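You operate a simulated robot arm through the tools that you are given. There is no shell and no other tool. Be economical: measure what you need, move in short steps, check, and stop when the job is done.

You run a simulated two-armed robot. Do the job below in one go: nothing can be reset, and whatever is moved stays where it is left.

TASK
Glue the sample's piece onto mat 57's card and roll it flat.
Fine: it goes in the frame; use the open stick and the roller between the boxes; put both back. Set down upright: glue stick, roller.
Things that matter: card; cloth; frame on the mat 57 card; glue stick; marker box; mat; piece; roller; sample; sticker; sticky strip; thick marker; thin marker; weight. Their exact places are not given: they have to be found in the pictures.

Only the result counts: the job must be done as asked and must still hold three seconds after the hand-in. Knocking over, shifting, dropping, spilling or breaking anything else fails it.

THE ROBOT
Two 7-joint arms with two-finger parallel grippers on one trunk, on a base that drives. Base frame: it is fixed to the floor where the robot stands at the start and does not move with it; the origin is under the middle of the robot, x ahead of it, y to its left, z up; the surface under the hand at the start is at about z = 760. Readings come in mm, rad, newtons and seconds.
The left shoulder is at the start at [50, 177, 1154], the right one opposite. With the tool pointing down near the work surface each hand reaches from about 100 to 680 mm from the robot's upright axis, wherever it stands, measured 20 degrees to its own side. Places, roughly: card [1250, -750, 750]; frame on the mat 57 card [500, 100, 800]; glue stick [1000, 1000, 750]; mat [1250, -750, 750]; sticker [750, -1000, 750]. Payload 3.43 kg a hand.
The TCP of each hand is the grasp point between the finger pads, 34 mm short of the fingertips. In the tool frame z runs along the fingers and y along their closing line. The gripper opens to 128 mm. The fingers are 24 mm wide and 12 mm thick; the gripper's body (48 by 130 mm) begins 96 mm behind the TCP.
Orientation is that of the tool frame in the base frame, as [roll, pitch, yaw] about the fixed x, y, z axes, in that order (R = Rz(yaw) Ry(pitch) Rx(roll)). With the fingers straight down and closing along the base's y, the tool's x points along the base's -x, its y along +y and its z along -z.

THE INTERFACE
- The arms move only by the tool jog_arm. It takes "left_targets", "right_targets" or both (then of equal length, played together; a hand with none holds still); each is a list of rows, each an object of numbers (a shift or turn left out is 0, a gripper value left out holds the last): "dx", "dy", "dz": the shift along the tool's x, y, z in units of 200 mm (1.0 is 200 mm); "rx", "ry", "rz": the turn, a rotation vector about the tool's x, y, z in units of 120 degrees (1.0 is 120 degrees); "grip": the closure in counts, from 0 (fully open) to 255 (shut). In form: [{"dx": .., "dy": .., "dz": .., "rx": .., "ry": .., "rz": .., "grip": ..}, ...]. A call has 1 to 12 rows; each row is the pose to reach, as a shift and turn from the pose commanded when the call began, along the tool's axes at that moment. A call with a number of a shift or a turn outside -1 to 1 is refused whole. Rows are played at 5 a second. More than 50 mm and 0.15 rad between two rows, or a gripper value outside its range, and nothing of the call is played. A pose out of reach is approached as far as the arm can. The call stops where the force on the tool passes 60 N (or 10 N more than at its start, if that is more) or the arm is blocked; 0.2 s more then pass. The fingers move at their own pace (about 108 mm/s each) and stop on an object; they squeeze with about 41 N. The grip force told is the motor's: it shows also when the fingers shut on nothing. Time passes only in rows, and 0.2 s behind the last, so rows that repeat a pose let the fingers close. It gives the time, the measured TCP pose, the force on the tool (base axes), the opening and the grip force at its end, in the units of the frame above (readings bear some noise), with the torque about the TCP (base axes, N m) and any sound that the robot's microphone picked up.
- Cameras (640 x 400 px; columns grow to the right, rows downward): "scene" is now at [152.7, 13.7, 1302.5]; the picture's right is [0.16, -0.99, 0.00], its down [-0.68, -0.11, -0.73] and it looks along [0.72, 0.12, -0.68] (base axes); focal length 214 px, centre (320, 200). "left" rides on the left gripper at [76, 11, -160] in its tool frame; the picture's right is [-0.15, 0.99, 0.00], its down [-0.88, -0.13, -0.46] and it looks along [-0.45, -0.07, 0.89] (tool axes); focal length 234 px, centre (320, 200). "right" rides on the right gripper at [76, -11, -160] in its tool frame; the picture's right is [0.15, 0.99, 0.00], its down [-0.88, 0.13, -0.46] and it looks along [-0.45, 0.07, 0.89] (tool axes); focal length 234 px, centre (320, 200).
- grab_frame(camera): a new picture of that camera. The clock stands still meanwhile.
- move_column(by): slides the trunk up (or, below 0, down) by that many mm; the arms and the scene camera ride with it, the base frame stays. It gives what a move gives, with no picture.
- steer(legs): drives the robot by 1 to 6 legs, each [ahead, turn to the left] in mm and rad, along the robot's own axes; the way and the turn of a leg run together, so that a leg with both is an arc; at most 1500 mm and 3.142 rad a leg. The arms and the cameras ride along, it lands a little off, and it stops where it bumps. It gives what a move gives.
- aim_head(pan, tilt): turns the head with the scene camera to pan (to the left, within 1.396 rad either way) and tilt (down, from -0.506 to 1.204), counted from straight ahead of the robot. It gives what a move gives.
- pixel_to_xyz(camera, pixels): for up to 12 pixels [column, row] of the newest picture of that camera ("zoom" is the newest enlarged one), the place [x, y, z] in the base frame of the surface seen there, good to about 3 mm. The clock stands still meanwhile.
- close_up(camera, box): a new picture of the part [left, top, right, bottom] of that camera's present view, enlarged. The clock stands still meanwhile.
- close_job(): hands the job in; it is judged then, once.

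Go step by step. Measure first, check grasps and placings, and put right what went wrong. The budget is 80 turns and 62 pictures, counting those below and the enlarged ones. Unless the task says otherwise, let go and move clear before handing in, and close with one line.

The tools are called after "Call:" as a command line: name --argument value ..., lists and objects as JSON in quotes. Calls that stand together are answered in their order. jog_arm: Moves the arms, as the interface text tells. Its arguments: {"type":"object","properties":{"left_targets":{"type":"array","items":{"type":"object","properties":{"dx":{"type":"number"},"dy":{"type":"number"},"dz":{"type":"number"},"rx":{"type":"number"},"ry":{"type":"number"},"rz":{"type":"number"},"grip":{"type":"number"}}}},"right_targets":{"type":"array","items":{"type":"object","properties":{"dx":{"type":"number"},"dy":{"type":"number"},"dz":{"type":"number"},"rx":{"type":"number"},"ry":{"type":"number"},"rz":{"type":"number"},"grip":{"type":"number"}}}}},"required":[]} The other tools are called the same way: move_column (by) slides the trunk up or down; steer (legs) drives the base; aim_head (pan, tilt) turns the head that bears the scene camera; grab_frame (camera) takes a picture; pixel_to_xyz (camera, pixels) gives the place of the surface under pixels of a picture; close_up (camera, box) takes an enlarged picture of a part of a camera's view; close_job () hands the job in.

At the start:

```text
t: 0.0
left_tcp_pos: [401.8, 179.3, 1114.3]
left_tcp_rot: [-3.139, 0.002, -3.139]
left_contact_force: [0.7, 0.6, 0.8]
left_torque: [-0.01, 0.02, 0.01]
left_width: 128.1
left_finger_force: 0.1
right_tcp_pos: [422.5, -123.9, 1073.1]
right_tcp_rot: [3.141, 0.001, -3.141]
right_contact_force: [0.3, 0.2, 0.3]
right_torque: [-0.01, 0.0, -0.03]
right_width: 127.8
right_finger_force: 0.1
trunk travel left (down, up): [-325.0, 76.0]
robot x, y, heading: [-3.1, -0.6, 0.0]
head pan, tilt: [0.164, 0.754]
```

scene: 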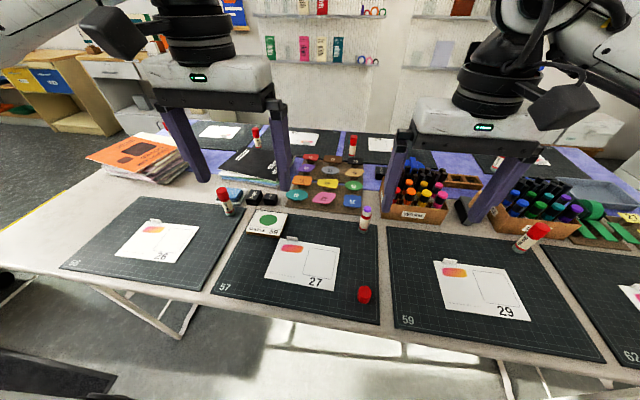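
right: 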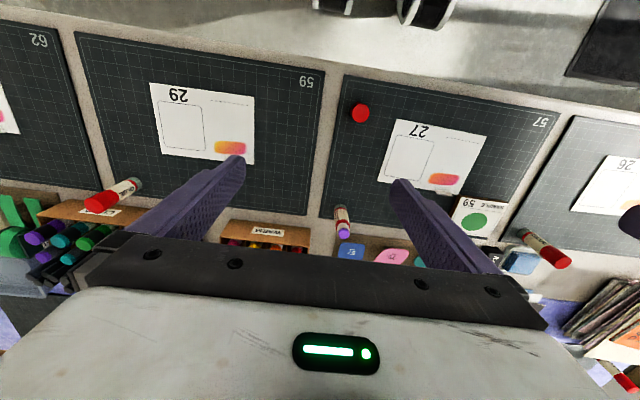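
left: 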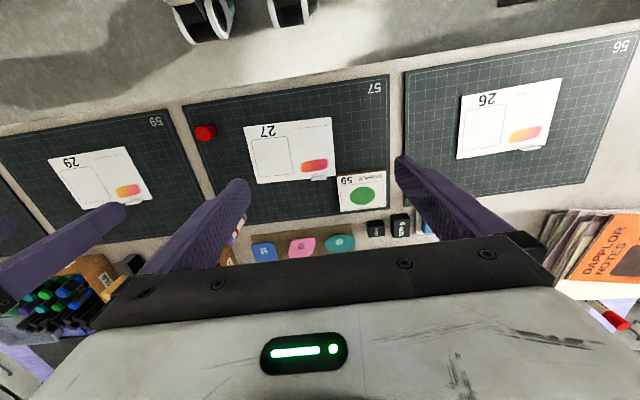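

The scene shows mat 57 with card 27, a sample with a green dot at (267,222), a tray of pieces at (325,180), an open stick at (364,218) and its cap at (364,295). Enlarging the key areas first.

Call:
close_up --camera "scene" --box '[210, 140, 410, 265]'

Call:
close_up --camera "scene" --box '[360, 140, 600, 290]'

Call:
close_up --camera "left" --box '[180, 70, 440, 250]'

```text
3.20 times, centred on (310, 202) of scene
```

zoom: 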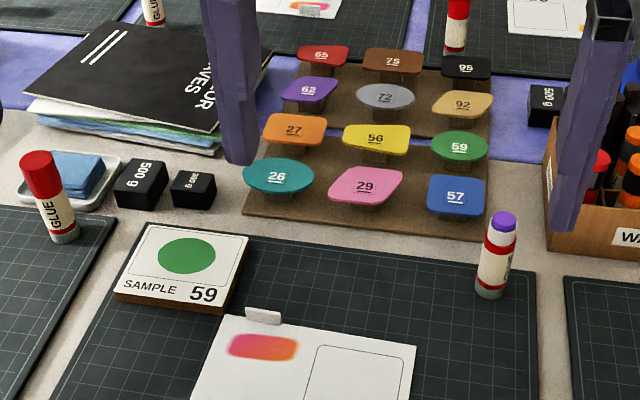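

```text
2.67 times, centred on (480, 215) of scene
```

zoom: 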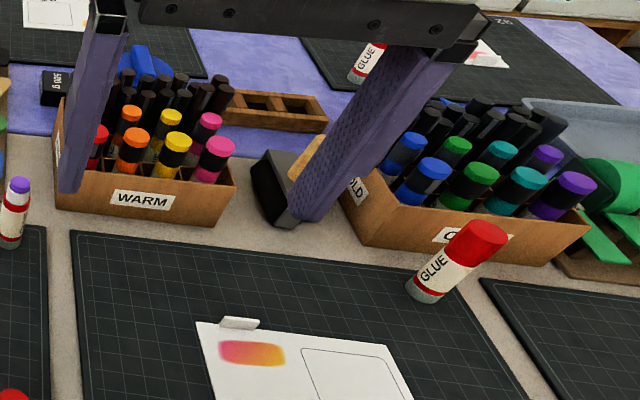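

```text
2.22 times, centred on (310, 160) of left
```

zoom: 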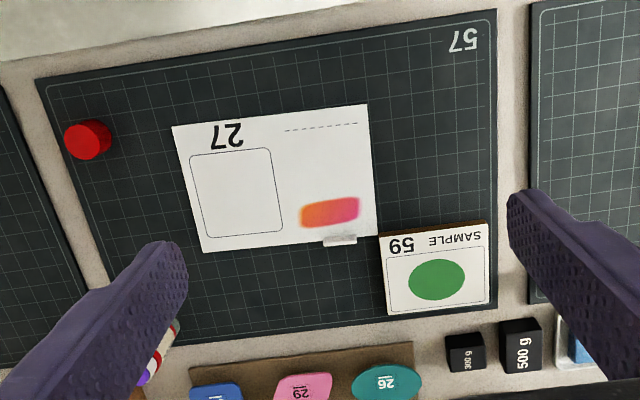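

The sample's piece is the green oval 59 at about (354,185) in the scene, held on a post; the frame is the rounded square on the card. Measuring positions.

Call:
pixel_to_xyz --camera "zoom" --pixels '[[192, 155], [270, 149], [283, 231], [204, 237], [173, 126], [366, 104], [377, 235], [204, 252], [88, 140], [340, 240], [435, 280], [467, 45]]'

Call:
pixel_to_xyz --camera "scene" --pixels '[[354, 185], [346, 186], [362, 186], [354, 181], [354, 189], [354, 195], [363, 231], [367, 208], [364, 290], [354, 201], [328, 183], [353, 173]]'

Call:
aim_head --pan -0.15 --tilt 0.75

```text
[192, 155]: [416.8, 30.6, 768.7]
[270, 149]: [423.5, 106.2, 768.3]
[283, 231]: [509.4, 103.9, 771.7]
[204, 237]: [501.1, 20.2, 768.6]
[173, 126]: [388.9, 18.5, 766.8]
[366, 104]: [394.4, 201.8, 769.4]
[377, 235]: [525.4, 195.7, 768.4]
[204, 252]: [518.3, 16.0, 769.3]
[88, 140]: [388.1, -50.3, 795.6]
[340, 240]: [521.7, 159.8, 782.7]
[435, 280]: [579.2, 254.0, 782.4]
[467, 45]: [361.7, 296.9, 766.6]
```

```text
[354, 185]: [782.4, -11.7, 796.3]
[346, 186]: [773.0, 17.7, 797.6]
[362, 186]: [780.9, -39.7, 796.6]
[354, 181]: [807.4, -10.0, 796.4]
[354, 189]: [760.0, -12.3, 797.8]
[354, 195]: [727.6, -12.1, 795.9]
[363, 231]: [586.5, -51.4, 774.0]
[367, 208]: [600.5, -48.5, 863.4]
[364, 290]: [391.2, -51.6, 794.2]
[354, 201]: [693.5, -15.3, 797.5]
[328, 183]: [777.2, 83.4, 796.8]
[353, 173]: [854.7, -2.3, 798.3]
```

```text
t: 0.8
left_tcp_pos: [401.2, 181.0, 1115.5]
left_tcp_rot: [-3.139, -0.002, -3.141]
left_contact_force: [1.0, 1.3, 0.2]
left_torque: [0.0, -0.03, -0.01]
left_width: 127.8
left_finger_force: 0.0
right_tcp_pos: [423.2, -123.6, 1074.3]
right_tcp_rot: [3.141, 0.0, 3.141]
right_contact_force: [0.2, -0.3, 0.7]
right_torque: [-0.03, -0.01, 0.03]
right_width: 127.9
right_finger_force: 0.1
trunk travel left (down, up): [-325.0, 76.0]
robot x, y, heading: [2.8, -0.8, 0.003]
head pan, tilt: [-0.15, 0.75]
```

Frame centre is about (462, 65); green 59 is at (782,-12,797), the stick at about (592,-50). Now viewing from the scene and moving the right hand aside to see the roller and the tray clearly.

Call:
jog_arm --right_targets '[{"dx": 0.2, "dy": -0.2}, {"dx": 0.4, "dy": -0.4}, {"dx": 0.5, "dy": -0.6}]' --left_targets '[{"dx": 0.2, "dy": 0.2}, {"dx": 0.4, "dy": 0.3}, {"dx": 0.5, "dy": 0.4}]'

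Call:
grab_frame --camera "scene"

Call:
grab_frame --camera "right"

```text
refused: row 1 steps farther than a row can; nothing moved
```

```text
55 pictures are left
```

scene: 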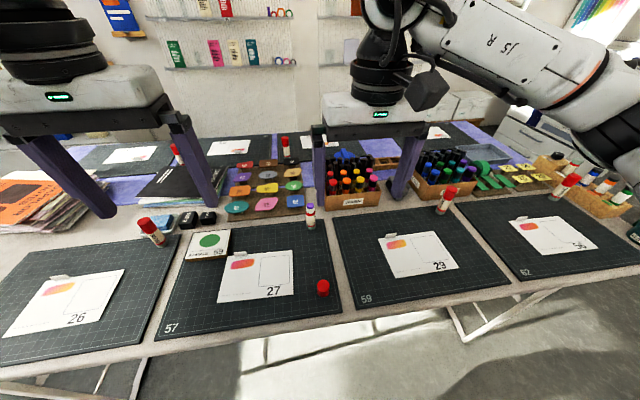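

```text
54 pictures are left
```

right: 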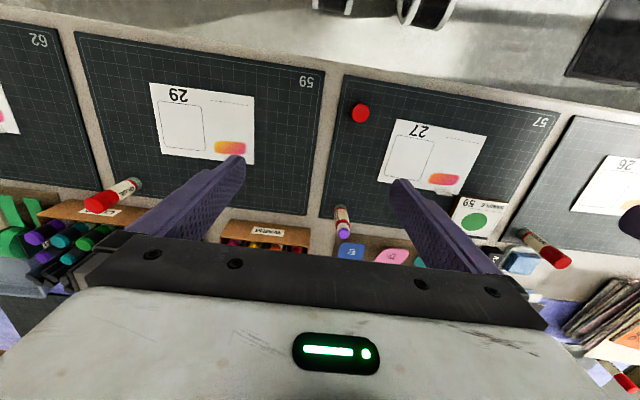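

Moving both hands aside in smaller steps so the head can see the tray and roller.

Call:
jog_arm --right_targets '[{"dx": 0.1, "dy": -0.2}, {"dx": 0.2, "dy": -0.4}, {"dx": 0.3, "dy": -0.6}, {"dx": 0.4, "dy": -0.8}, {"dx": 0.5, "dy": -1.0}]' --left_targets '[{"dx": 0.1, "dy": 0.2}, {"dx": 0.2, "dy": 0.4}, {"dx": 0.3, "dy": 0.6}, {"dx": 0.4, "dy": 0.8}, {"dx": 0.5, "dy": 0.8}]'

Call:
grab_frame --camera "scene"

Call:
close_up --camera "scene" --box '[210, 130, 450, 280]'

```text
t: 2.0
left_tcp_pos: [303.0, 343.1, 1116.8]
left_tcp_rot: [-3.141, 0.002, 3.141]
left_contact_force: [0.5, 0.1, 0.5]
left_torque: [0.03, -0.06, -0.01]
left_width: 128.2
left_finger_force: 0.0
right_tcp_pos: [322.3, -325.9, 1070.5]
right_tcp_rot: [-3.141, 0.001, -3.14]
right_contact_force: [-0.3, 0.2, -0.6]
right_torque: [0.03, 0.0, 0.0]
right_width: 128.1
right_finger_force: 0.1
trunk travel left (down, up): [-325.0, 76.0]
robot x, y, heading: [0.7, -0.4, 0.009]
head pan, tilt: [-0.15, 0.75]
```

```text
53 pictures are left
```

scene: 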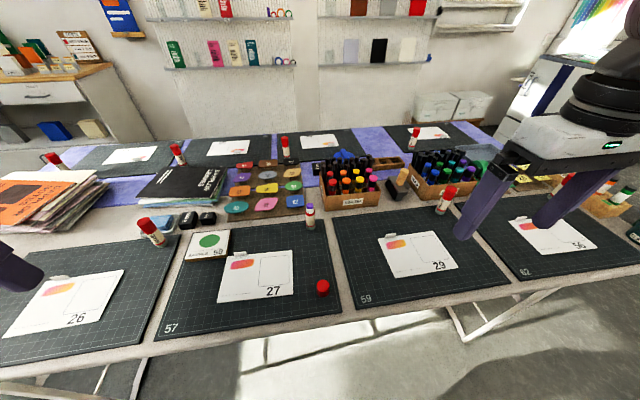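

```text
2.67 times, centred on (330, 205) of scene
```

zoom: 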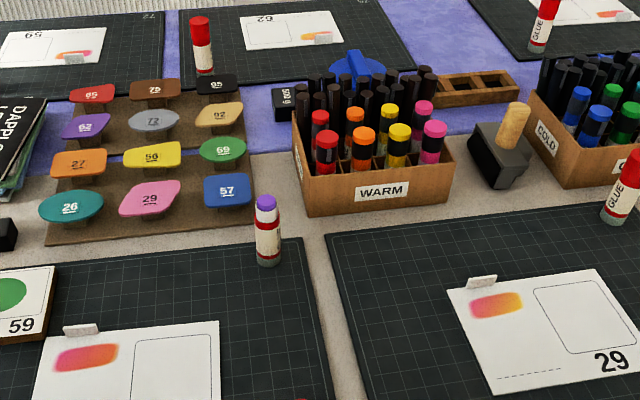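

The roller is at zoom (500,145) between the WARM and COLD boxes. Enlarging it and the green piece.

Call:
close_up --camera "scene" --box '[370, 155, 434, 205]'

Call:
close_up --camera "scene" --box '[220, 155, 324, 237]'

Call:
pixel_to_xyz --camera "zoom" --pixels '[[451, 170], [505, 164], [451, 142], [451, 195], [398, 168], [450, 215], [535, 292], [535, 395], [430, 230], [500, 275], [450, 270], [420, 205]]'

Call:
pixel_to_xyz --camera "scene" --pixels '[[403, 169], [400, 177], [399, 183], [394, 190], [401, 194], [386, 182], [408, 187], [391, 184], [396, 201], [388, 195]]'

```text
8.00 times, centred on (402, 180) of scene
```

zoom: 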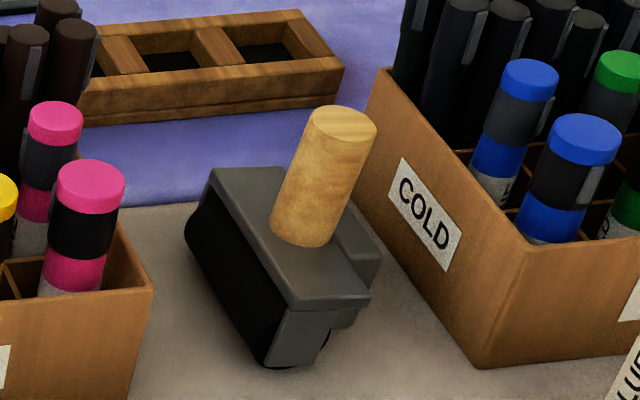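

```text
4.88 times, centred on (272, 196) of scene
```

zoom: 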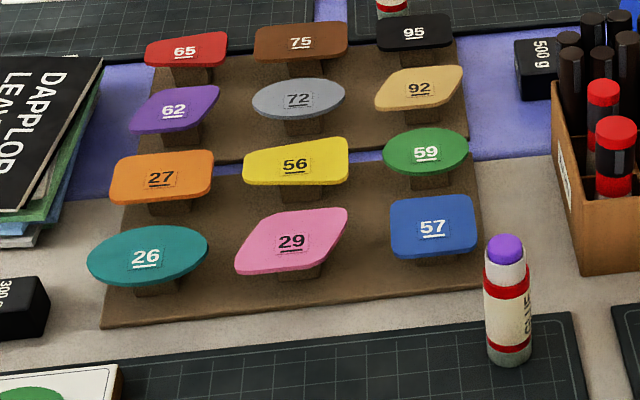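

```text
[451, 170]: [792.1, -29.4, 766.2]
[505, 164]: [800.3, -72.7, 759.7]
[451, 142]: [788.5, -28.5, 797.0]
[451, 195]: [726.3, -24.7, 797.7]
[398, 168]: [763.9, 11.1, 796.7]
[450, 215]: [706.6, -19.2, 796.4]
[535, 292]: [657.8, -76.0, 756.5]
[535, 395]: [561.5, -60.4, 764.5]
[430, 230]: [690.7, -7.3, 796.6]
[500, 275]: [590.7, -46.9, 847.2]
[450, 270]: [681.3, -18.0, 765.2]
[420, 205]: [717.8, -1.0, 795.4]
```

```text
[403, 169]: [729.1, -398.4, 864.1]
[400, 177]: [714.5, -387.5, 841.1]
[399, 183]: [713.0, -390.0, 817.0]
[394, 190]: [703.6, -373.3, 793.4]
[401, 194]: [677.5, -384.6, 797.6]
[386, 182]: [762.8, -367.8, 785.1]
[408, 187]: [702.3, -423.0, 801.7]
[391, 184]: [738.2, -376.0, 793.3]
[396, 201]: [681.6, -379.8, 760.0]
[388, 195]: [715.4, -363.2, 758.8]
```

Roller handle stands at about (716,-390), top z≈865. Checking the green piece edges, and how far the base front is from the table edge for driving ahead.

Call:
pixel_to_xyz --camera "zoom" --pixels '[[386, 152], [467, 150], [425, 129], [425, 170], [345, 155], [246, 162], [425, 152], [430, 200], [430, 184], [472, 215], [505, 245], [508, 360]]'

Call:
pixel_to_xyz --camera "right" --pixels '[[330, 8], [415, 15], [430, 22], [330, 62], [330, 72], [330, 50], [590, 50], [100, 20], [600, 70]]'

Call:
aim_head --pan 0.0 --tilt 1.2

Call:
grab_frame --camera "scene"

```text
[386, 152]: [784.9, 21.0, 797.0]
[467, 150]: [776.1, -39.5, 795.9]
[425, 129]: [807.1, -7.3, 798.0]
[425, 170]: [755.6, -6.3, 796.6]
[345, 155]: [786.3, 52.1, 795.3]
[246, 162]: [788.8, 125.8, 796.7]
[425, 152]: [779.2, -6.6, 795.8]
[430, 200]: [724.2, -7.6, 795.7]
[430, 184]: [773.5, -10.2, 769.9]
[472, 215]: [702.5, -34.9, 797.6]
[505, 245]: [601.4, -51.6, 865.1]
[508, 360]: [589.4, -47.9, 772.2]
```

```text
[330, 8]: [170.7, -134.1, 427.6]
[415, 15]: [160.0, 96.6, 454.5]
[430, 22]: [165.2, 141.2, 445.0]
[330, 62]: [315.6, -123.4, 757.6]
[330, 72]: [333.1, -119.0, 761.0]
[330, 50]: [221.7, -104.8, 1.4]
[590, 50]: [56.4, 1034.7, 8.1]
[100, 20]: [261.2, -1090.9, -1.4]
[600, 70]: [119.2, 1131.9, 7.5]
```

```text
t: 2.9
left_tcp_pos: [303.0, 343.3, 1115.4]
left_tcp_rot: [-3.14, -0.001, -3.14]
left_contact_force: [-0.6, -0.2, 0.6]
left_torque: [0.0, 0.02, 0.0]
left_width: 127.9
left_finger_force: 0.0
right_tcp_pos: [322.8, -324.7, 1070.7]
right_tcp_rot: [-3.14, -0.001, -3.141]
right_contact_force: [0.5, -0.2, -0.3]
right_torque: [0.03, -0.01, 0.02]
right_width: 128.0
right_finger_force: 0.0
trunk travel left (down, up): [-325.0, 76.0]
robot x, y, heading: [-0.6, 1.7, 0.001]
head pan, tilt: [0.0, 1.201]
```

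```text
49 pictures are left
```

scene: 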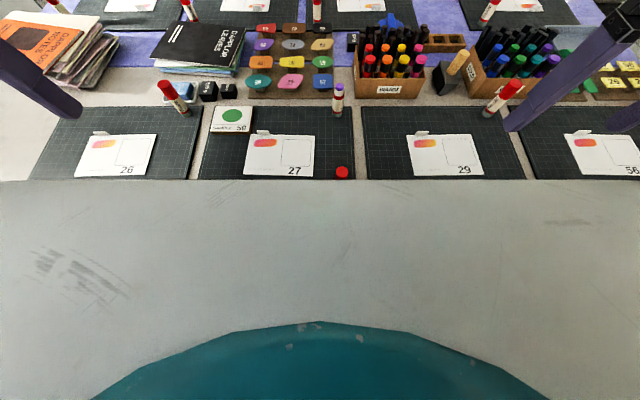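

Checking how far the robot's own body reaches forward relative to the table edge (x≈315).

Call:
pixel_to_xyz --camera "scene" --pixels '[[320, 184], [320, 250], [320, 310], [320, 360], [150, 190], [500, 190], [313, 166], [320, 178]]'

```text
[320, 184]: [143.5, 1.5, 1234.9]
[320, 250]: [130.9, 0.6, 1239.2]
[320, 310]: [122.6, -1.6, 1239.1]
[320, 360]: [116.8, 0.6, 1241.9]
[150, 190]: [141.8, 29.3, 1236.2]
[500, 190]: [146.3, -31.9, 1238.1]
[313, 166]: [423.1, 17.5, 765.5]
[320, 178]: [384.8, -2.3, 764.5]
```

The gap to the table is about 140 mm, so I drive 100 mm ahead, then restore the head view.

Call:
steer --legs '[[100, 0]]'

Call:
aim_head --pan -0.1 --tilt 0.95

```text
t: 4.1
left_tcp_pos: [404.9, 343.0, 1115.3]
left_tcp_rot: [-3.14, 0.001, -3.141]
left_contact_force: [-0.2, 0.1, 0.2]
left_torque: [0.02, 0.03, -0.03]
left_width: 128.2
left_finger_force: 0.1
right_tcp_pos: [424.2, -325.1, 1069.2]
right_tcp_rot: [-3.14, 0.002, 3.142]
right_contact_force: [0.4, -0.2, -0.3]
right_torque: [0.01, 0.06, 0.0]
right_width: 128.0
right_finger_force: 0.1
trunk travel left (down, up): [-325.0, 76.0]
robot x, y, heading: [99.3, 2.8, 0.001]
head pan, tilt: [0.0, 1.201]
```

```text
t: 4.8
left_tcp_pos: [404.8, 342.4, 1116.9]
left_tcp_rot: [-3.141, 0.001, -3.141]
left_contact_force: [1.1, 0.3, 0.1]
left_torque: [0.03, 0.0, -0.01]
left_width: 127.9
left_finger_force: 0.1
right_tcp_pos: [423.4, -325.0, 1070.4]
right_tcp_rot: [3.141, -0.001, 3.14]
right_contact_force: [0.0, -0.6, -0.1]
right_torque: [0.0, -0.01, 0.01]
right_width: 127.7
right_finger_force: 0.1
trunk travel left (down, up): [-325.0, 76.0]
robot x, y, heading: [99.5, -1.0, 0.001]
head pan, tilt: [-0.099, 0.949]
```

Robot is at x≈99 now. The right hand will take the open stick with tilted fingers (40° below horizontal); first I pitch it by 50° while moving toward the stick.

Call:
jog_arm --right_targets '[{"dx": -0.036, "dy": 0.143, "dz": 0.071, "ry": -0.06, "grip": 110}, {"dx": -0.071, "dy": 0.286, "dz": 0.143, "ry": -0.119}, {"dx": -0.107, "dy": 0.429, "dz": 0.214, "ry": -0.179}, {"dx": -0.143, "dy": 0.571, "dz": 0.286, "ry": -0.238}, {"dx": -0.179, "dy": 0.714, "dz": 0.357, "ry": -0.298}, {"dx": -0.214, "dy": 0.857, "dz": 0.429, "ry": -0.357}, {"dx": -0.25, "dy": 1.0, "dz": 0.5, "ry": -0.4167}]'

Call:
close_up --camera "scene" --box '[200, 80, 440, 230]'

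```text
t: 6.4
left_tcp_pos: [403.8, 343.0, 1117.1]
left_tcp_rot: [-3.14, 0.0, -3.141]
left_contact_force: [-0.4, 0.6, 0.5]
left_torque: [-0.01, 0.0, -0.01]
left_width: 127.9
left_finger_force: 0.1
right_tcp_pos: [502.3, -96.3, 963.4]
right_tcp_rot: [-3.141, 0.873, 3.139]
right_contact_force: [0.4, 1.2, 0.1]
right_torque: [-0.03, 0.01, 0.03]
right_width: 72.7
right_finger_force: 0.1
right hand out of reach, approached as far as the arm can: row 4, 5, 6, 7
trunk travel left (down, up): [-325.0, 76.0]
robot x, y, heading: [98.9, -1.1, -0.006]
head pan, tilt: [-0.099, 0.949]
```

```text
2.67 times, centred on (320, 155) of scene
```

zoom: 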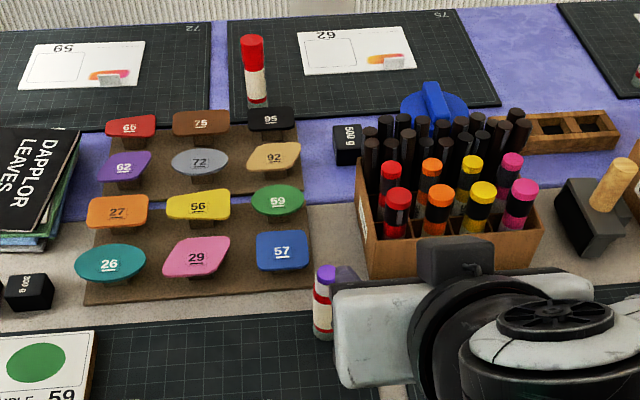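

The tilted pose was too close to the body for the arm, so I back the robot up 120 mm for the gluing work, then look.

Call:
steer --legs '[[-120, 0]]'

Call:
jog_arm --right_targets '[{"dx": 0.0}, {"dx": 0.0}]'

```text
t: 7.7
left_tcp_pos: [284.5, 343.2, 1115.7]
left_tcp_rot: [-3.142, 0.002, 3.139]
left_contact_force: [-0.4, -0.2, 0.2]
left_torque: [0.01, -0.04, 0.01]
left_width: 127.9
left_finger_force: 0.0
right_tcp_pos: [381.3, -98.0, 963.0]
right_tcp_rot: [-3.14, 0.872, 3.137]
right_contact_force: [-0.4, 0.1, 1.0]
right_torque: [-0.02, 0.03, 0.03]
right_width: 72.8
right_finger_force: 0.0
trunk travel left (down, up): [-325.0, 76.0]
robot x, y, heading: [-20.4, 1.2, -0.002]
head pan, tilt: [-0.099, 0.949]
```

```text
t: 8.3
left_tcp_pos: [283.7, 342.6, 1115.4]
left_tcp_rot: [3.141, 0.0, 3.14]
left_contact_force: [-0.1, -0.1, 0.1]
left_torque: [0.05, 0.03, 0.01]
left_width: 127.8
left_finger_force: 0.0
right_tcp_pos: [382.2, -97.9, 961.3]
right_tcp_rot: [3.142, 0.875, 3.137]
right_contact_force: [-0.2, 1.1, -0.2]
right_torque: [0.0, 0.01, -0.01]
right_width: 72.7
right_finger_force: 0.1
trunk travel left (down, up): [-325.0, 76.0]
robot x, y, heading: [-22.4, 0.4, 0.001]
head pan, tilt: [-0.099, 0.949]
```

Reached pose is clean. Moving to the pre-grasp in front of the stick (525,-51,867).

Call:
jog_arm --right_targets '[{"dx": -0.02, "dy": 0.047, "dz": 0.171}, {"dx": -0.04, "dy": 0.094, "dz": 0.343}, {"dx": -0.06, "dy": 0.141, "dz": 0.514}, {"dx": -0.08, "dy": 0.188, "dz": 0.686}, {"dx": -0.099, "dy": 0.235, "dz": 0.857}]'

Call:
grab_frame --camera "right"

Call:
grab_frame --camera "scene"

```text
t: 9.5
left_tcp_pos: [285.3, 342.9, 1116.3]
left_tcp_rot: [-3.14, 0.0, 3.139]
left_contact_force: [-0.6, 1.0, 0.6]
left_torque: [0.01, 0.03, 0.03]
left_width: 128.2
left_finger_force: 0.0
right_tcp_pos: [530.9, -50.2, 866.5]
right_tcp_rot: [-3.141, 0.873, 3.14]
right_contact_force: [0.1, -0.1, 0.6]
right_torque: [0.01, 0.01, -0.03]
right_width: 73.1
right_finger_force: 0.0
trunk travel left (down, up): [-325.0, 76.0]
robot x, y, heading: [-21.2, -1.7, -0.004]
head pan, tilt: [-0.099, 0.949]
```

```text
47 pictures are left
```

right: 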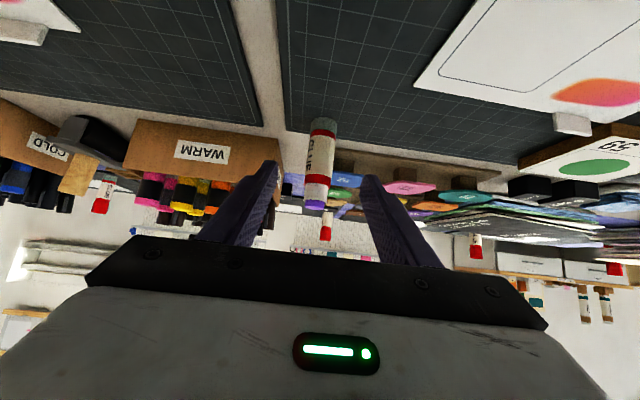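

```text
46 pictures are left
```

scene: 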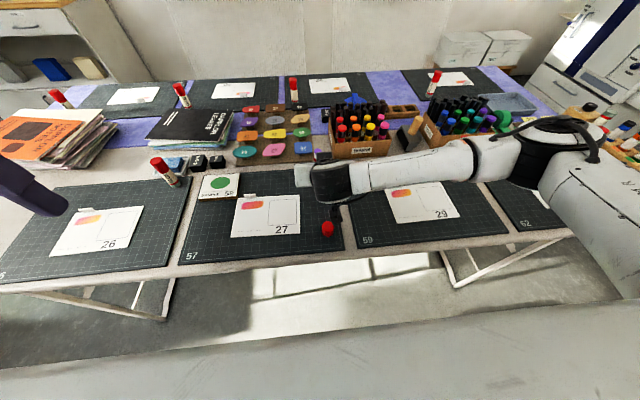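

The stick sits nicely between the fingers at (318,165) in the right view; checking its exact position.

Call:
pixel_to_xyz --camera "right" --pixels '[[322, 125], [320, 150], [308, 150], [331, 150], [317, 185], [313, 205]]'

```text
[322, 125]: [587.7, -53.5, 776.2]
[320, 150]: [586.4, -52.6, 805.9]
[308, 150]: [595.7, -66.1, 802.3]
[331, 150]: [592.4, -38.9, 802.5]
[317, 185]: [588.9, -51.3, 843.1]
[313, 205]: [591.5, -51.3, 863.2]
```

Stick axis is at about (602,-52.5). Advancing and closing at z≈805.

Call:
jog_arm --right_targets '[{"dy": -0.01, "dz": 0.16}, {"dx": 0.004, "dy": -0.01, "dz": 0.32}, {"dx": 0.007, "dy": -0.01, "dz": 0.47}, {"dx": 0.007, "dy": -0.01, "dz": 0.47, "grip": 255}, {"dx": 0.007, "dy": -0.01, "dz": 0.47, "grip": 255}, {"dx": 0.007, "dy": -0.01, "dz": 0.47, "grip": 255}]'

Call:
grab_frame --camera "right"

```text
t: 10.9
left_tcp_pos: [284.2, 342.5, 1116.4]
left_tcp_rot: [-3.139, 0.001, 3.14]
left_contact_force: [0.6, 0.1, 0.2]
left_torque: [-0.01, 0.0, 0.01]
left_width: 128.1
left_finger_force: 0.1
right_tcp_pos: [596.9, -52.6, 803.3]
right_tcp_rot: [3.141, 0.872, 3.138]
right_contact_force: [-0.6, -0.1, 0.9]
right_torque: [0.02, 0.01, -0.02]
right_width: 27.8
right_finger_force: 40.6
trunk travel left (down, up): [-325.0, 76.0]
robot x, y, heading: [-20.5, 0.8, -0.003]
head pan, tilt: [-0.099, 0.949]
```

```text
45 pictures are left
```

right: 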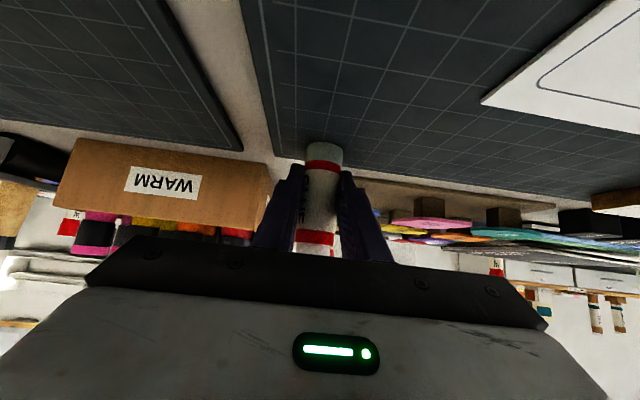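

Stick is held (27.8 mm, 40 N). Lifting it straight up, then back.

Call:
jog_arm --right_targets '[{"dx": -0.153, "dz": -0.129}, {"dx": -0.306, "dz": -0.257}, {"dx": -0.45, "dz": -0.4}, {"dx": -0.43, "dy": 0.05, "dz": -0.55}, {"dx": -0.39, "dy": 0.1, "dz": -0.7}, {"dx": -0.354, "dy": 0.15, "dz": -0.8}]'

Call:
jog_arm --right_targets '[{"rz": 0.07}, {"rz": 0.14}, {"rz": 0.21}, {"rz": 0.28}, {"rz": 0.35}, {"rz": 0.42}, {"rz": 0.49}, {"rz": 0.56}, {"rz": 0.63}, {"rz": 0.7}, {"rz": 0.75}]'

```text
t: 12.3
left_tcp_pos: [285.0, 342.9, 1116.1]
left_tcp_rot: [-3.141, 0.0, 3.142]
left_contact_force: [1.5, -0.8, -0.8]
left_torque: [0.0, 0.04, 0.03]
left_width: 127.9
left_finger_force: 0.1
right_tcp_pos: [518.4, -24.4, 961.9]
right_tcp_rot: [-3.138, 0.873, 3.138]
right_contact_force: [-0.1, 0.5, -0.5]
right_torque: [0.0, -0.03, 0.0]
right_width: 27.7
right_finger_force: 41.4
trunk travel left (down, up): [-325.0, 76.0]
robot x, y, heading: [-19.9, -0.5, -0.004]
head pan, tilt: [-0.099, 0.949]
```

```text
t: 14.7
left_tcp_pos: [285.5, 342.5, 1116.7]
left_tcp_rot: [-3.139, -0.001, 3.14]
left_contact_force: [1.0, -0.5, -0.2]
left_torque: [0.0, -0.03, 0.0]
left_width: 127.9
left_finger_force: 0.1
right_tcp_pos: [519.4, -23.9, 962.3]
right_tcp_rot: [2.269, -0.002, 1.562]
right_contact_force: [0.5, -0.4, -1.1]
right_torque: [0.01, 0.0, 0.02]
right_width: 27.8
right_finger_force: 41.7
trunk travel left (down, up): [-325.0, 76.0]
robot x, y, heading: [-17.7, 2.2, -0.002]
head pan, tilt: [-0.099, 0.949]
```

The first 90° went fine; turning the other 90°.

Call:
jog_arm --right_targets '[{"rz": 0.07}, {"rz": 0.14}, {"rz": 0.21}, {"rz": 0.28}, {"rz": 0.35}, {"rz": 0.42}, {"rz": 0.49}, {"rz": 0.56}, {"rz": 0.63}, {"rz": 0.7}, {"rz": 0.75}]'

```text
t: 17.1
left_tcp_pos: [285.3, 342.5, 1116.2]
left_tcp_rot: [-3.14, -0.001, 3.138]
left_contact_force: [-0.9, 0.3, 0.6]
left_torque: [-0.03, 0.01, -0.03]
left_width: 127.9
left_finger_force: 0.0
right_tcp_pos: [520.7, -23.0, 962.7]
right_tcp_rot: [-3.139, -0.872, -0.007]
right_contact_force: [-0.3, -0.1, -0.9]
right_torque: [0.0, -0.02, 0.02]
right_width: 27.9
right_finger_force: 40.5
trunk travel left (down, up): [-325.0, 76.0]
robot x, y, heading: [-19.8, 2.7, -0.004]
head pan, tilt: [-0.099, 0.949]
```

Stick is now upside-down-tilted. Pitching the fingers level so it points mostly down (40° lean), then moving over the frame high up.

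Call:
jog_arm --right_targets '[{"ry": 0.067}, {"ry": 0.133}, {"ry": 0.2}, {"ry": 0.267}, {"ry": 0.333}]'

Call:
grab_frame --camera "scene"

```text
t: 18.3
left_tcp_pos: [285.4, 343.8, 1115.2]
left_tcp_rot: [-3.14, 0.0, 3.141]
left_contact_force: [-0.9, -0.1, 0.5]
left_torque: [0.0, 0.01, 0.0]
left_width: 127.9
left_finger_force: 0.1
right_tcp_pos: [521.4, -23.3, 964.7]
right_tcp_rot: [0.594, -1.57, 2.545]
right_contact_force: [-0.2, 0.1, -1.4]
right_torque: [-0.02, 0.02, 0.0]
right_width: 28.1
right_finger_force: 41.0
trunk travel left (down, up): [-325.0, 76.0]
robot x, y, heading: [-17.1, -0.0, -0.009]
head pan, tilt: [-0.099, 0.949]
```

```text
44 pictures are left
```

scene: 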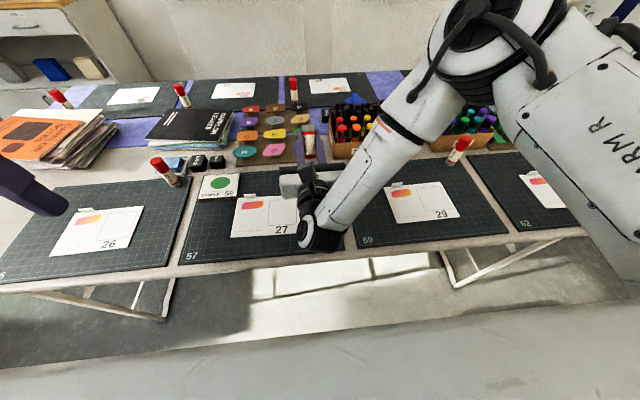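

Checking how high the right forearm and elbow sit before going down.

Call:
pixel_to_xyz --camera "scene" --pixels '[[320, 235], [350, 190], [400, 130], [440, 90], [480, 50], [307, 155], [290, 190], [310, 175], [306, 235], [335, 235], [460, 115]]'

Call:
close_up --camera "scene" --box '[230, 120, 390, 270]'

```text
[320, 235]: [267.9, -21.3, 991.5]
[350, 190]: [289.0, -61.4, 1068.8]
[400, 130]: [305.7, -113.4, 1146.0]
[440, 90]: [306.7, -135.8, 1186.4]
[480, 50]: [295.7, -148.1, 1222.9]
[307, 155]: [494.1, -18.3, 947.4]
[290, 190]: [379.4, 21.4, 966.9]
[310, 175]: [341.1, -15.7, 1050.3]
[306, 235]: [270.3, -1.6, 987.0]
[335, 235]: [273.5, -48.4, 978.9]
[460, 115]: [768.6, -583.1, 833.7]
```

```text
2.67 times, centred on (310, 195) of scene
```

zoom: 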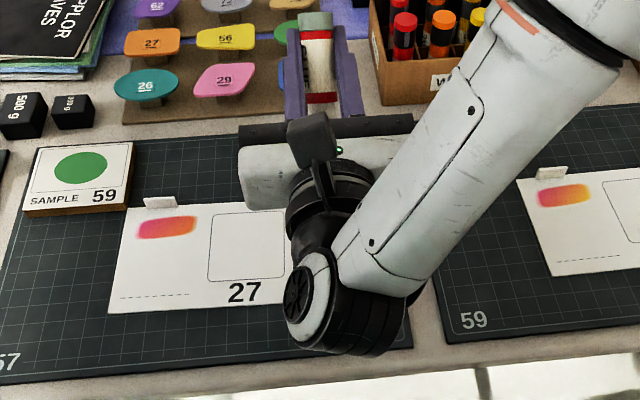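

Forearm rises steeply, so descending is safe. Moving over the frame: TCP to (475,65,850).

Call:
jog_arm --right_targets '[{"dx": 0.0, "dy": -0.22, "dz": -0.1}, {"dx": -0.05, "dy": -0.44, "dz": -0.23}, {"dx": -0.25, "dy": -0.44, "dz": -0.23}, {"dx": -0.45, "dy": -0.44, "dz": -0.23}, {"dx": -0.57, "dy": -0.44, "dz": -0.23}]'

Call:
close_up --camera "scene" --box '[210, 140, 370, 290]'

Call:
grab_frame --camera "left"

```text
refused: row 2 steps farther than a row can; nothing moved
```

```text
2.67 times, centred on (290, 215) of scene
```

zoom: 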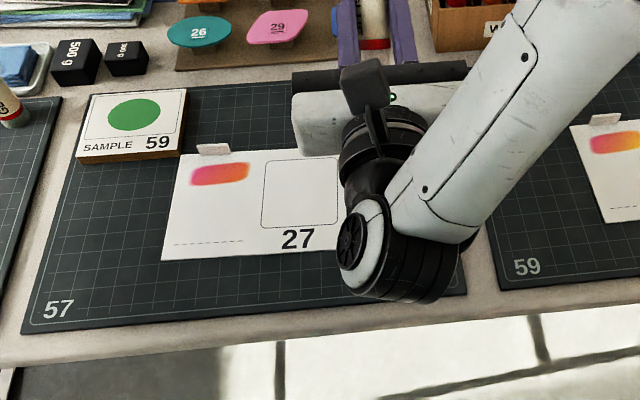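

```text
41 pictures are left
```

left: 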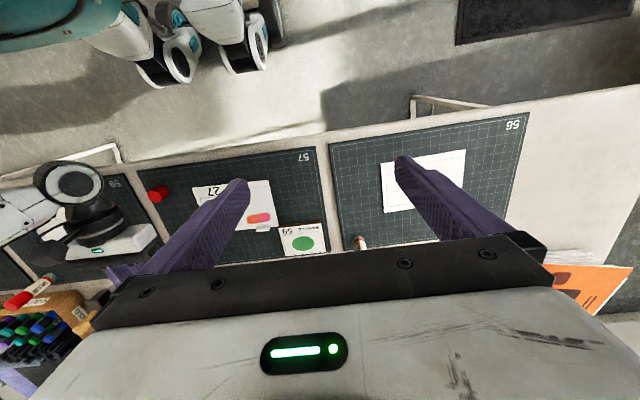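

That was refused for step length; repeating with finer rows.

Call:
jog_arm --right_targets '[{"dy": -0.2, "dz": -0.1}, {"dy": -0.38, "dz": -0.2}, {"dx": -0.1, "dy": -0.44, "dz": -0.23}, {"dx": -0.3, "dy": -0.44, "dz": -0.23}, {"dx": -0.48, "dy": -0.44, "dz": -0.23}, {"dx": -0.57, "dy": -0.44, "dz": -0.23}]'

Call:
close_up --camera "left" --box '[0, 110, 260, 270]'

Call:
close_up --camera "scene" --box '[210, 140, 370, 290]'

```text
t: 19.9
left_tcp_pos: [284.6, 343.3, 1116.2]
left_tcp_rot: [-3.141, 0.0, 3.139]
left_contact_force: [0.6, 0.8, 0.2]
left_torque: [0.01, 0.01, -0.01]
left_width: 127.9
left_finger_force: 0.0
right_tcp_pos: [496.1, 28.6, 861.6]
right_tcp_rot: [0.011, -1.564, 3.071]
right_contact_force: [-0.1, 0.8, -0.8]
right_torque: [-0.01, -0.05, -0.02]
right_width: 28.0
right_finger_force: 40.5
right hand out of reach, approached as far as the arm can: row 5, 6
trunk travel left (down, up): [-325.0, 76.0]
robot x, y, heading: [-19.8, 1.6, -0.003]
head pan, tilt: [-0.099, 0.949]
stopped in row 6 (right hand): the arm was blocked; the commanded pose is now the measured one
```

```text
2.46 times, centred on (130, 190) of left
```

zoom: 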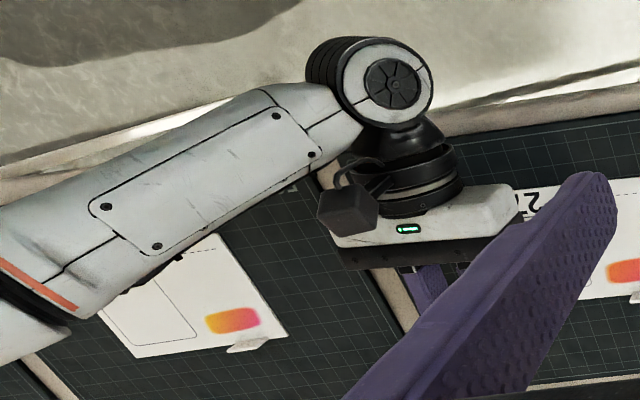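

```text
2.67 times, centred on (290, 215) of scene
```

zoom: 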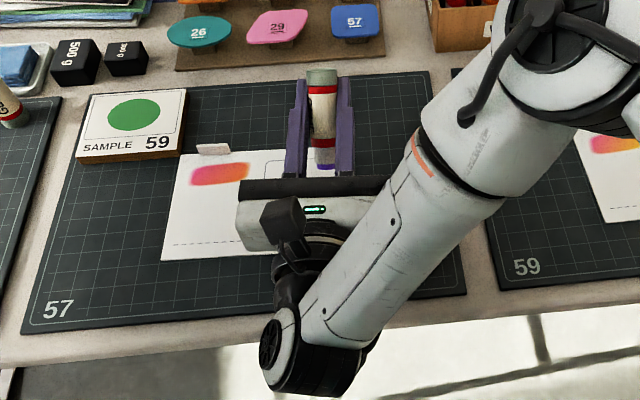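

The arm is folded too tightly. Raising the hand, then backing the robot 220 mm so it can stretch.

Call:
jog_arm --right_targets '[{"dx": 0.2}, {"dx": 0.4}]'

Call:
steer --legs '[[-220, 0]]'

Call:
jog_arm --right_targets '[{"dx": 0, "dy": -0.05, "dz": 0.2}, {"dx": 0, "dy": -0.1, "dz": 0.4}, {"dx": 0, "dy": -0.15, "dz": 0.6}, {"dx": 0, "dy": -0.18, "dz": 0.8}, {"dx": 0, "dy": -0.18, "dz": 1.0}]'

```text
t: 20.5
left_tcp_pos: [285.4, 342.5, 1116.8]
left_tcp_rot: [-3.14, -0.001, 3.14]
left_contact_force: [1.0, 0.3, -0.2]
left_torque: [-0.02, 0.0, 0.03]
left_width: 127.9
left_finger_force: 0.0
right_tcp_pos: [497.3, 35.6, 943.9]
right_tcp_rot: [-0.092, -1.565, -3.106]
right_contact_force: [0.2, 0.6, -0.5]
right_torque: [0.03, -0.02, -0.01]
right_width: 27.8
right_finger_force: 40.8
trunk travel left (down, up): [-325.0, 76.0]
robot x, y, heading: [-23.0, -0.7, -0.005]
head pan, tilt: [-0.099, 0.949]
```

```text
t: 22.2
left_tcp_pos: [56.8, 344.3, 1116.9]
left_tcp_rot: [-3.139, 0.0, -3.137]
left_contact_force: [-1.4, 0.3, 0.2]
left_torque: [0.02, -0.03, 0.03]
left_width: 128.0
left_finger_force: 0.1
right_tcp_pos: [270.8, 40.0, 944.1]
right_tcp_rot: [-0.122, -1.565, -3.072]
right_contact_force: [-0.2, -0.3, -0.4]
right_torque: [-0.03, 0.02, 0.01]
right_width: 27.6
right_finger_force: 41.2
trunk travel left (down, up): [-325.0, 76.0]
robot x, y, heading: [-246.0, 3.0, 0.001]
head pan, tilt: [-0.099, 0.949]
```

```text
t: 23.4
left_tcp_pos: [57.3, 344.6, 1115.2]
left_tcp_rot: [-3.14, 0.0, -3.138]
left_contact_force: [-0.2, -0.1, -0.2]
left_torque: [0.01, 0.02, 0.0]
left_width: 128.0
left_finger_force: 0.0
right_tcp_pos: [475.5, 64.1, 946.9]
right_tcp_rot: [-0.132, -1.564, -3.06]
right_contact_force: [0.3, 0.3, -0.6]
right_torque: [0.03, -0.01, 0.01]
right_width: 27.7
right_finger_force: 40.9
trunk travel left (down, up): [-325.0, 76.0]
robot x, y, heading: [-241.8, -2.5, 0.005]
head pan, tilt: [-0.099, 0.949]
```

In reach now. Moving down to just above the card (z≈838).

Call:
jog_arm --right_targets '[{"dx": -0.2, "dz": 0.03}, {"dx": -0.4, "dz": 0.06}, {"dx": -0.545, "dz": 0.0625}]'

Call:
aim_head --pan -0.05 --tilt 0.75

Call:
close_up --camera "scene" --box '[240, 150, 400, 250]'

```text
t: 24.4
left_tcp_pos: [58.1, 343.3, 1116.6]
left_tcp_rot: [3.141, 0.0, -3.137]
left_contact_force: [0.1, -0.2, -0.1]
left_torque: [0.01, -0.03, 0.0]
left_width: 127.7
left_finger_force: 0.1
right_tcp_pos: [489.4, 19.0, 897.9]
right_tcp_rot: [0.985, -1.565, 2.037]
right_contact_force: [0.2, -0.1, -0.7]
right_torque: [0.04, 0.03, -0.03]
right_width: 28.0
right_finger_force: 41.4
right hand out of reach, approached as far as the arm can: row 2, 3
trunk travel left (down, up): [-325.0, 76.0]
robot x, y, heading: [-244.3, 1.8, 0.006]
head pan, tilt: [-0.099, 0.949]
stopped in row 3 (right hand): the arm was blocked; the commanded pose is now the measured one
```

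```text
t: 25.1
left_tcp_pos: [58.6, 343.9, 1116.1]
left_tcp_rot: [-3.141, 0.001, -3.137]
left_contact_force: [1.2, 0.1, -0.5]
left_torque: [-0.01, -0.01, 0.02]
left_width: 128.1
left_finger_force: 0.1
right_tcp_pos: [487.7, 20.0, 898.8]
right_tcp_rot: [1.067, -1.564, 1.957]
right_contact_force: [0.3, -0.7, -0.2]
right_torque: [-0.01, -0.02, 0.01]
right_width: 27.8
right_finger_force: 41.0
trunk travel left (down, up): [-325.0, 76.0]
robot x, y, heading: [-243.1, 0.0, 0.006]
head pan, tilt: [-0.051, 0.75]
```

```text
4.00 times, centred on (320, 200) of scene
```

zoom: 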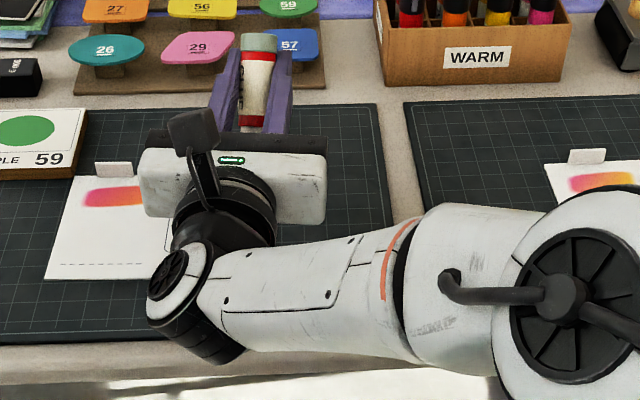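

The arm can't go lower relative to the shoulder, so I raise the hand back up to its good pose and will instead lower the trunk.

Call:
jog_arm --right_targets '[{"dx": 0.15, "dy": -0.11}, {"dx": 0.3, "dy": -0.225}, {"dx": 0.4, "dy": -0.225}]'

Call:
move_column --by -80

Call:
grab_frame --camera "scene"

Call:
pixel_to_xyz --camera "scene" --pixels '[[283, 262], [270, 275], [300, 260], [340, 260], [380, 255], [430, 260], [292, 185], [285, 200]]'

```text
t: 25.9
left_tcp_pos: [56.7, 343.6, 1116.1]
left_tcp_rot: [-3.141, 0.0, -3.136]
left_contact_force: [-0.3, 0.2, -0.3]
left_torque: [-0.01, -0.02, -0.02]
left_width: 127.8
left_finger_force: 0.0
right_tcp_pos: [498.5, 51.9, 972.7]
right_tcp_rot: [1.744, -1.559, 1.262]
right_contact_force: [-0.5, 0.9, -0.9]
right_torque: [-0.03, 0.05, 0.0]
right_width: 27.9
right_finger_force: 41.7
trunk travel left (down, up): [-325.0, 76.0]
robot x, y, heading: [-241.9, -0.0, 0.004]
head pan, tilt: [-0.051, 0.75]
```

```text
t: 27.1
left_tcp_pos: [55.8, 344.1, 1036.0]
left_tcp_rot: [3.141, 0.0, -3.138]
left_contact_force: [-0.9, 0.1, -0.4]
left_torque: [-0.03, 0.02, -0.01]
left_width: 128.0
left_finger_force: 0.1
right_tcp_pos: [500.5, 51.6, 898.6]
right_tcp_rot: [1.036, -1.565, 1.969]
right_contact_force: [-0.3, 0.1, 0.6]
right_torque: [-0.01, 0.02, -0.04]
right_width: 27.9
right_finger_force: 41.1
trunk travel left (down, up): [-245.0, 156.0]
robot x, y, heading: [-244.9, 1.1, 0.003]
head pan, tilt: [-0.051, 0.75]
```

```text
37 pictures are left
```

scene: 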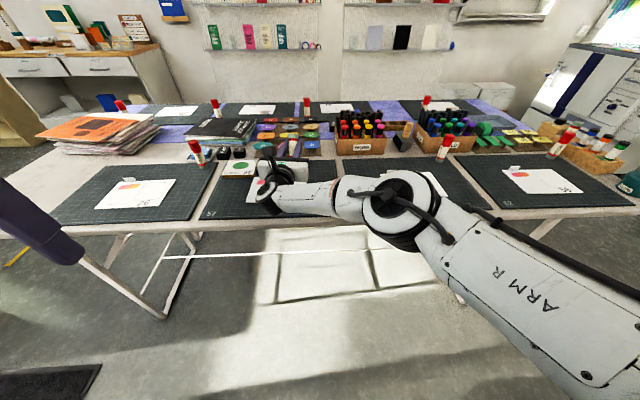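

```text
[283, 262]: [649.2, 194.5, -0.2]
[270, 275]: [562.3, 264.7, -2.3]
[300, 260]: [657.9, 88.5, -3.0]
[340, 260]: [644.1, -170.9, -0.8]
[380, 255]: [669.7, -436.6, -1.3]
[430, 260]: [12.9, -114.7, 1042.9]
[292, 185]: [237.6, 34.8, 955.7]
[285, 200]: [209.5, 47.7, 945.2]
```

Trunk lowering works; the wrist is off the table edge at x≈240. Lowering another 55 mm, then finer approach.

Call:
move_column --by -55

Call:
jog_arm --right_targets '[{"dx": -0.02, "dy": -0.06, "dz": -0.05}, {"dx": -0.02, "dy": -0.06, "dz": -0.05}]'

Call:
close_up --camera "scene" --box '[220, 120, 340, 220]'

```text
t: 28.0
left_tcp_pos: [57.6, 344.9, 981.0]
left_tcp_rot: [3.138, 0.001, -3.137]
left_contact_force: [-0.4, 0.1, -0.2]
left_torque: [0.0, -0.01, 0.0]
left_width: 128.1
left_finger_force: 0.1
right_tcp_pos: [500.7, 51.4, 845.3]
right_tcp_rot: [0.814, -1.564, 2.191]
right_contact_force: [0.0, 0.4, -0.8]
right_torque: [-0.01, -0.01, 0.01]
right_width: 27.9
right_finger_force: 41.0
trunk travel left (down, up): [-190.0, 211.0]
robot x, y, heading: [-243.6, 2.9, 0.005]
head pan, tilt: [-0.051, 0.75]
```

```text
t: 28.8
left_tcp_pos: [57.7, 344.0, 981.3]
left_tcp_rot: [-3.141, 0.002, -3.136]
left_contact_force: [0.1, -0.9, 0.3]
left_torque: [0.01, 0.01, -0.04]
left_width: 127.9
left_finger_force: 0.1
right_tcp_pos: [504.1, 39.8, 845.1]
right_tcp_rot: [0.383, -1.556, 2.59]
right_contact_force: [-0.7, -0.4, -1.0]
right_torque: [-0.03, -0.03, 0.01]
right_width: 27.6
right_finger_force: 40.8
trunk travel left (down, up): [-190.0, 211.0]
robot x, y, heading: [-245.9, 1.1, 0.002]
head pan, tilt: [-0.051, 0.75]
stopped in row 2 (right hand): the arm was blocked; the commanded pose is now the measured one
```

```text
4.00 times, centred on (280, 170) of scene
```

zoom: 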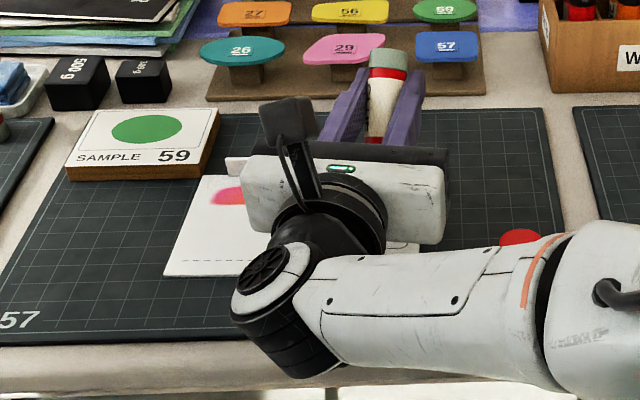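

Moving left/back is at the arm's limit, so I use the base: raise a bit, turn the base left 0.12 rad, then jog the hand to the right in its comfortable range.

Call:
jog_arm --right_targets '[{"dx": 0.1}]'

Call:
steer --legs '[[0, 0.12]]'

Call:
jog_arm --right_targets '[{"dy": 0.15}, {"dy": 0.3}]'

```text
t: 29.2
left_tcp_pos: [57.6, 345.5, 981.3]
left_tcp_rot: [3.141, -0.001, -3.137]
left_contact_force: [-0.1, 0.0, 0.1]
left_torque: [0.04, 0.0, -0.02]
left_width: 128.2
left_finger_force: 0.2
right_tcp_pos: [500.3, 46.1, 865.9]
right_tcp_rot: [0.352, -1.557, 2.63]
right_contact_force: [-0.5, 0.3, -0.8]
right_torque: [-0.02, 0.01, 0.01]
right_width: 27.9
right_finger_force: 41.1
trunk travel left (down, up): [-190.0, 211.0]
robot x, y, heading: [-246.8, -1.4, 0.005]
head pan, tilt: [-0.051, 0.75]
```

```text
t: 30.2
left_tcp_pos: [14.0, 378.9, 981.4]
left_tcp_rot: [-3.14, 0.0, -3.016]
left_contact_force: [-0.9, 0.1, 0.3]
left_torque: [-0.01, 0.01, 0.01]
left_width: 128.3
left_finger_force: 0.1
right_tcp_pos: [490.2, 135.1, 865.8]
right_tcp_rot: [0.383, -1.558, 2.721]
right_contact_force: [-0.8, 0.3, -0.6]
right_torque: [-0.01, -0.01, 0.01]
right_width: 27.9
right_finger_force: 40.8
trunk travel left (down, up): [-190.0, 211.0]
robot x, y, heading: [-248.1, -1.3, 0.125]
head pan, tilt: [-0.051, 0.75]
```

```text
t: 30.8
left_tcp_pos: [12.7, 377.9, 981.6]
left_tcp_rot: [3.141, -0.001, -3.015]
left_contact_force: [0.3, 0.3, -0.2]
left_torque: [0.0, 0.06, 0.01]
left_width: 128.0
left_finger_force: 0.1
right_tcp_pos: [487.0, 73.8, 863.2]
right_tcp_rot: [0.33, -1.559, 2.772]
right_contact_force: [0.1, 0.2, -0.4]
right_torque: [0.01, -0.03, 0.0]
right_width: 27.5
right_finger_force: 40.3
trunk travel left (down, up): [-190.0, 211.0]
robot x, y, heading: [-244.5, -1.3, 0.126]
head pan, tilt: [-0.051, 0.75]
```

Pose is now good: TCP (487,74,863), level. Going down toward first contact.

Call:
jog_arm --right_targets '[{"dx": -0.09, "dy": 0.045}, {"dx": -0.165, "dy": 0.045}]'

Call:
close_up --camera "scene" --box '[240, 120, 360, 220]'

```text
t: 31.4
left_tcp_pos: [14.6, 379.8, 981.4]
left_tcp_rot: [-3.14, -0.001, -3.014]
left_contact_force: [-0.1, -0.7, 0.2]
left_torque: [-0.01, 0.01, -0.03]
left_width: 128.1
left_finger_force: 0.2
right_tcp_pos: [488.0, 67.4, 831.8]
right_tcp_rot: [0.345, -1.558, 2.757]
right_contact_force: [0.5, -1.0, -0.6]
right_torque: [0.02, 0.0, -0.01]
right_width: 27.9
right_finger_force: 40.9
trunk travel left (down, up): [-190.0, 211.0]
robot x, y, heading: [-241.5, 1.4, 0.124]
head pan, tilt: [-0.051, 0.75]
```

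```text
4.00 times, centred on (300, 170) of scene
```

zoom: 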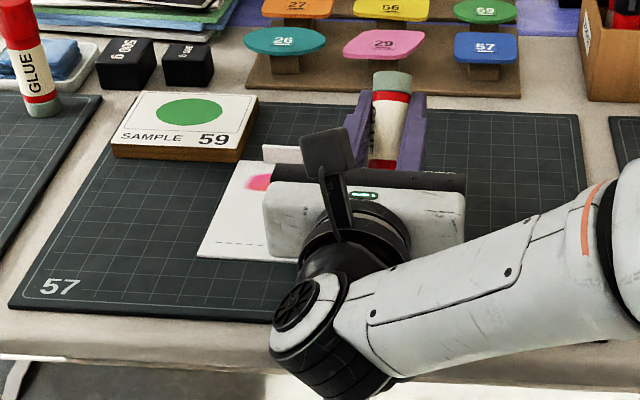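

Lowering in small steps to feel contact.

Call:
jog_arm --right_targets '[{"dx": -0.015}, {"dx": -0.025}]'

Call:
jog_arm --right_targets '[{"dx": -0.01}, {"dx": -0.01}]'

```text
t: 32.0
left_tcp_pos: [14.0, 379.9, 981.0]
left_tcp_rot: [-3.141, 0.0, -3.014]
left_contact_force: [-0.4, -0.8, -0.1]
left_torque: [0.01, 0.02, -0.01]
left_width: 127.8
left_finger_force: 0.1
right_tcp_pos: [488.4, 65.6, 826.3]
right_tcp_rot: [0.384, -1.56, 2.716]
right_contact_force: [0.0, 0.1, -1.3]
right_torque: [0.0, -0.03, 0.02]
right_width: 27.5
right_finger_force: 41.2
trunk travel left (down, up): [-190.0, 211.0]
robot x, y, heading: [-244.2, -3.2, 0.124]
head pan, tilt: [-0.051, 0.75]
```

```text
t: 32.6
left_tcp_pos: [13.9, 378.7, 981.5]
left_tcp_rot: [-3.141, 0.0, -3.014]
left_contact_force: [-0.3, -0.4, 0.7]
left_torque: [-0.02, 0.0, 0.01]
left_width: 128.0
left_finger_force: 0.1
right_tcp_pos: [487.7, 67.3, 824.5]
right_tcp_rot: [0.296, -1.556, 2.805]
right_contact_force: [0.2, -0.2, 3.3]
right_torque: [0.01, 0.09, 0.0]
right_width: 27.6
right_finger_force: 40.5
trunk travel left (down, up): [-190.0, 211.0]
robot x, y, heading: [-243.1, -5.3, 0.126]
head pan, tilt: [-0.051, 0.75]
```

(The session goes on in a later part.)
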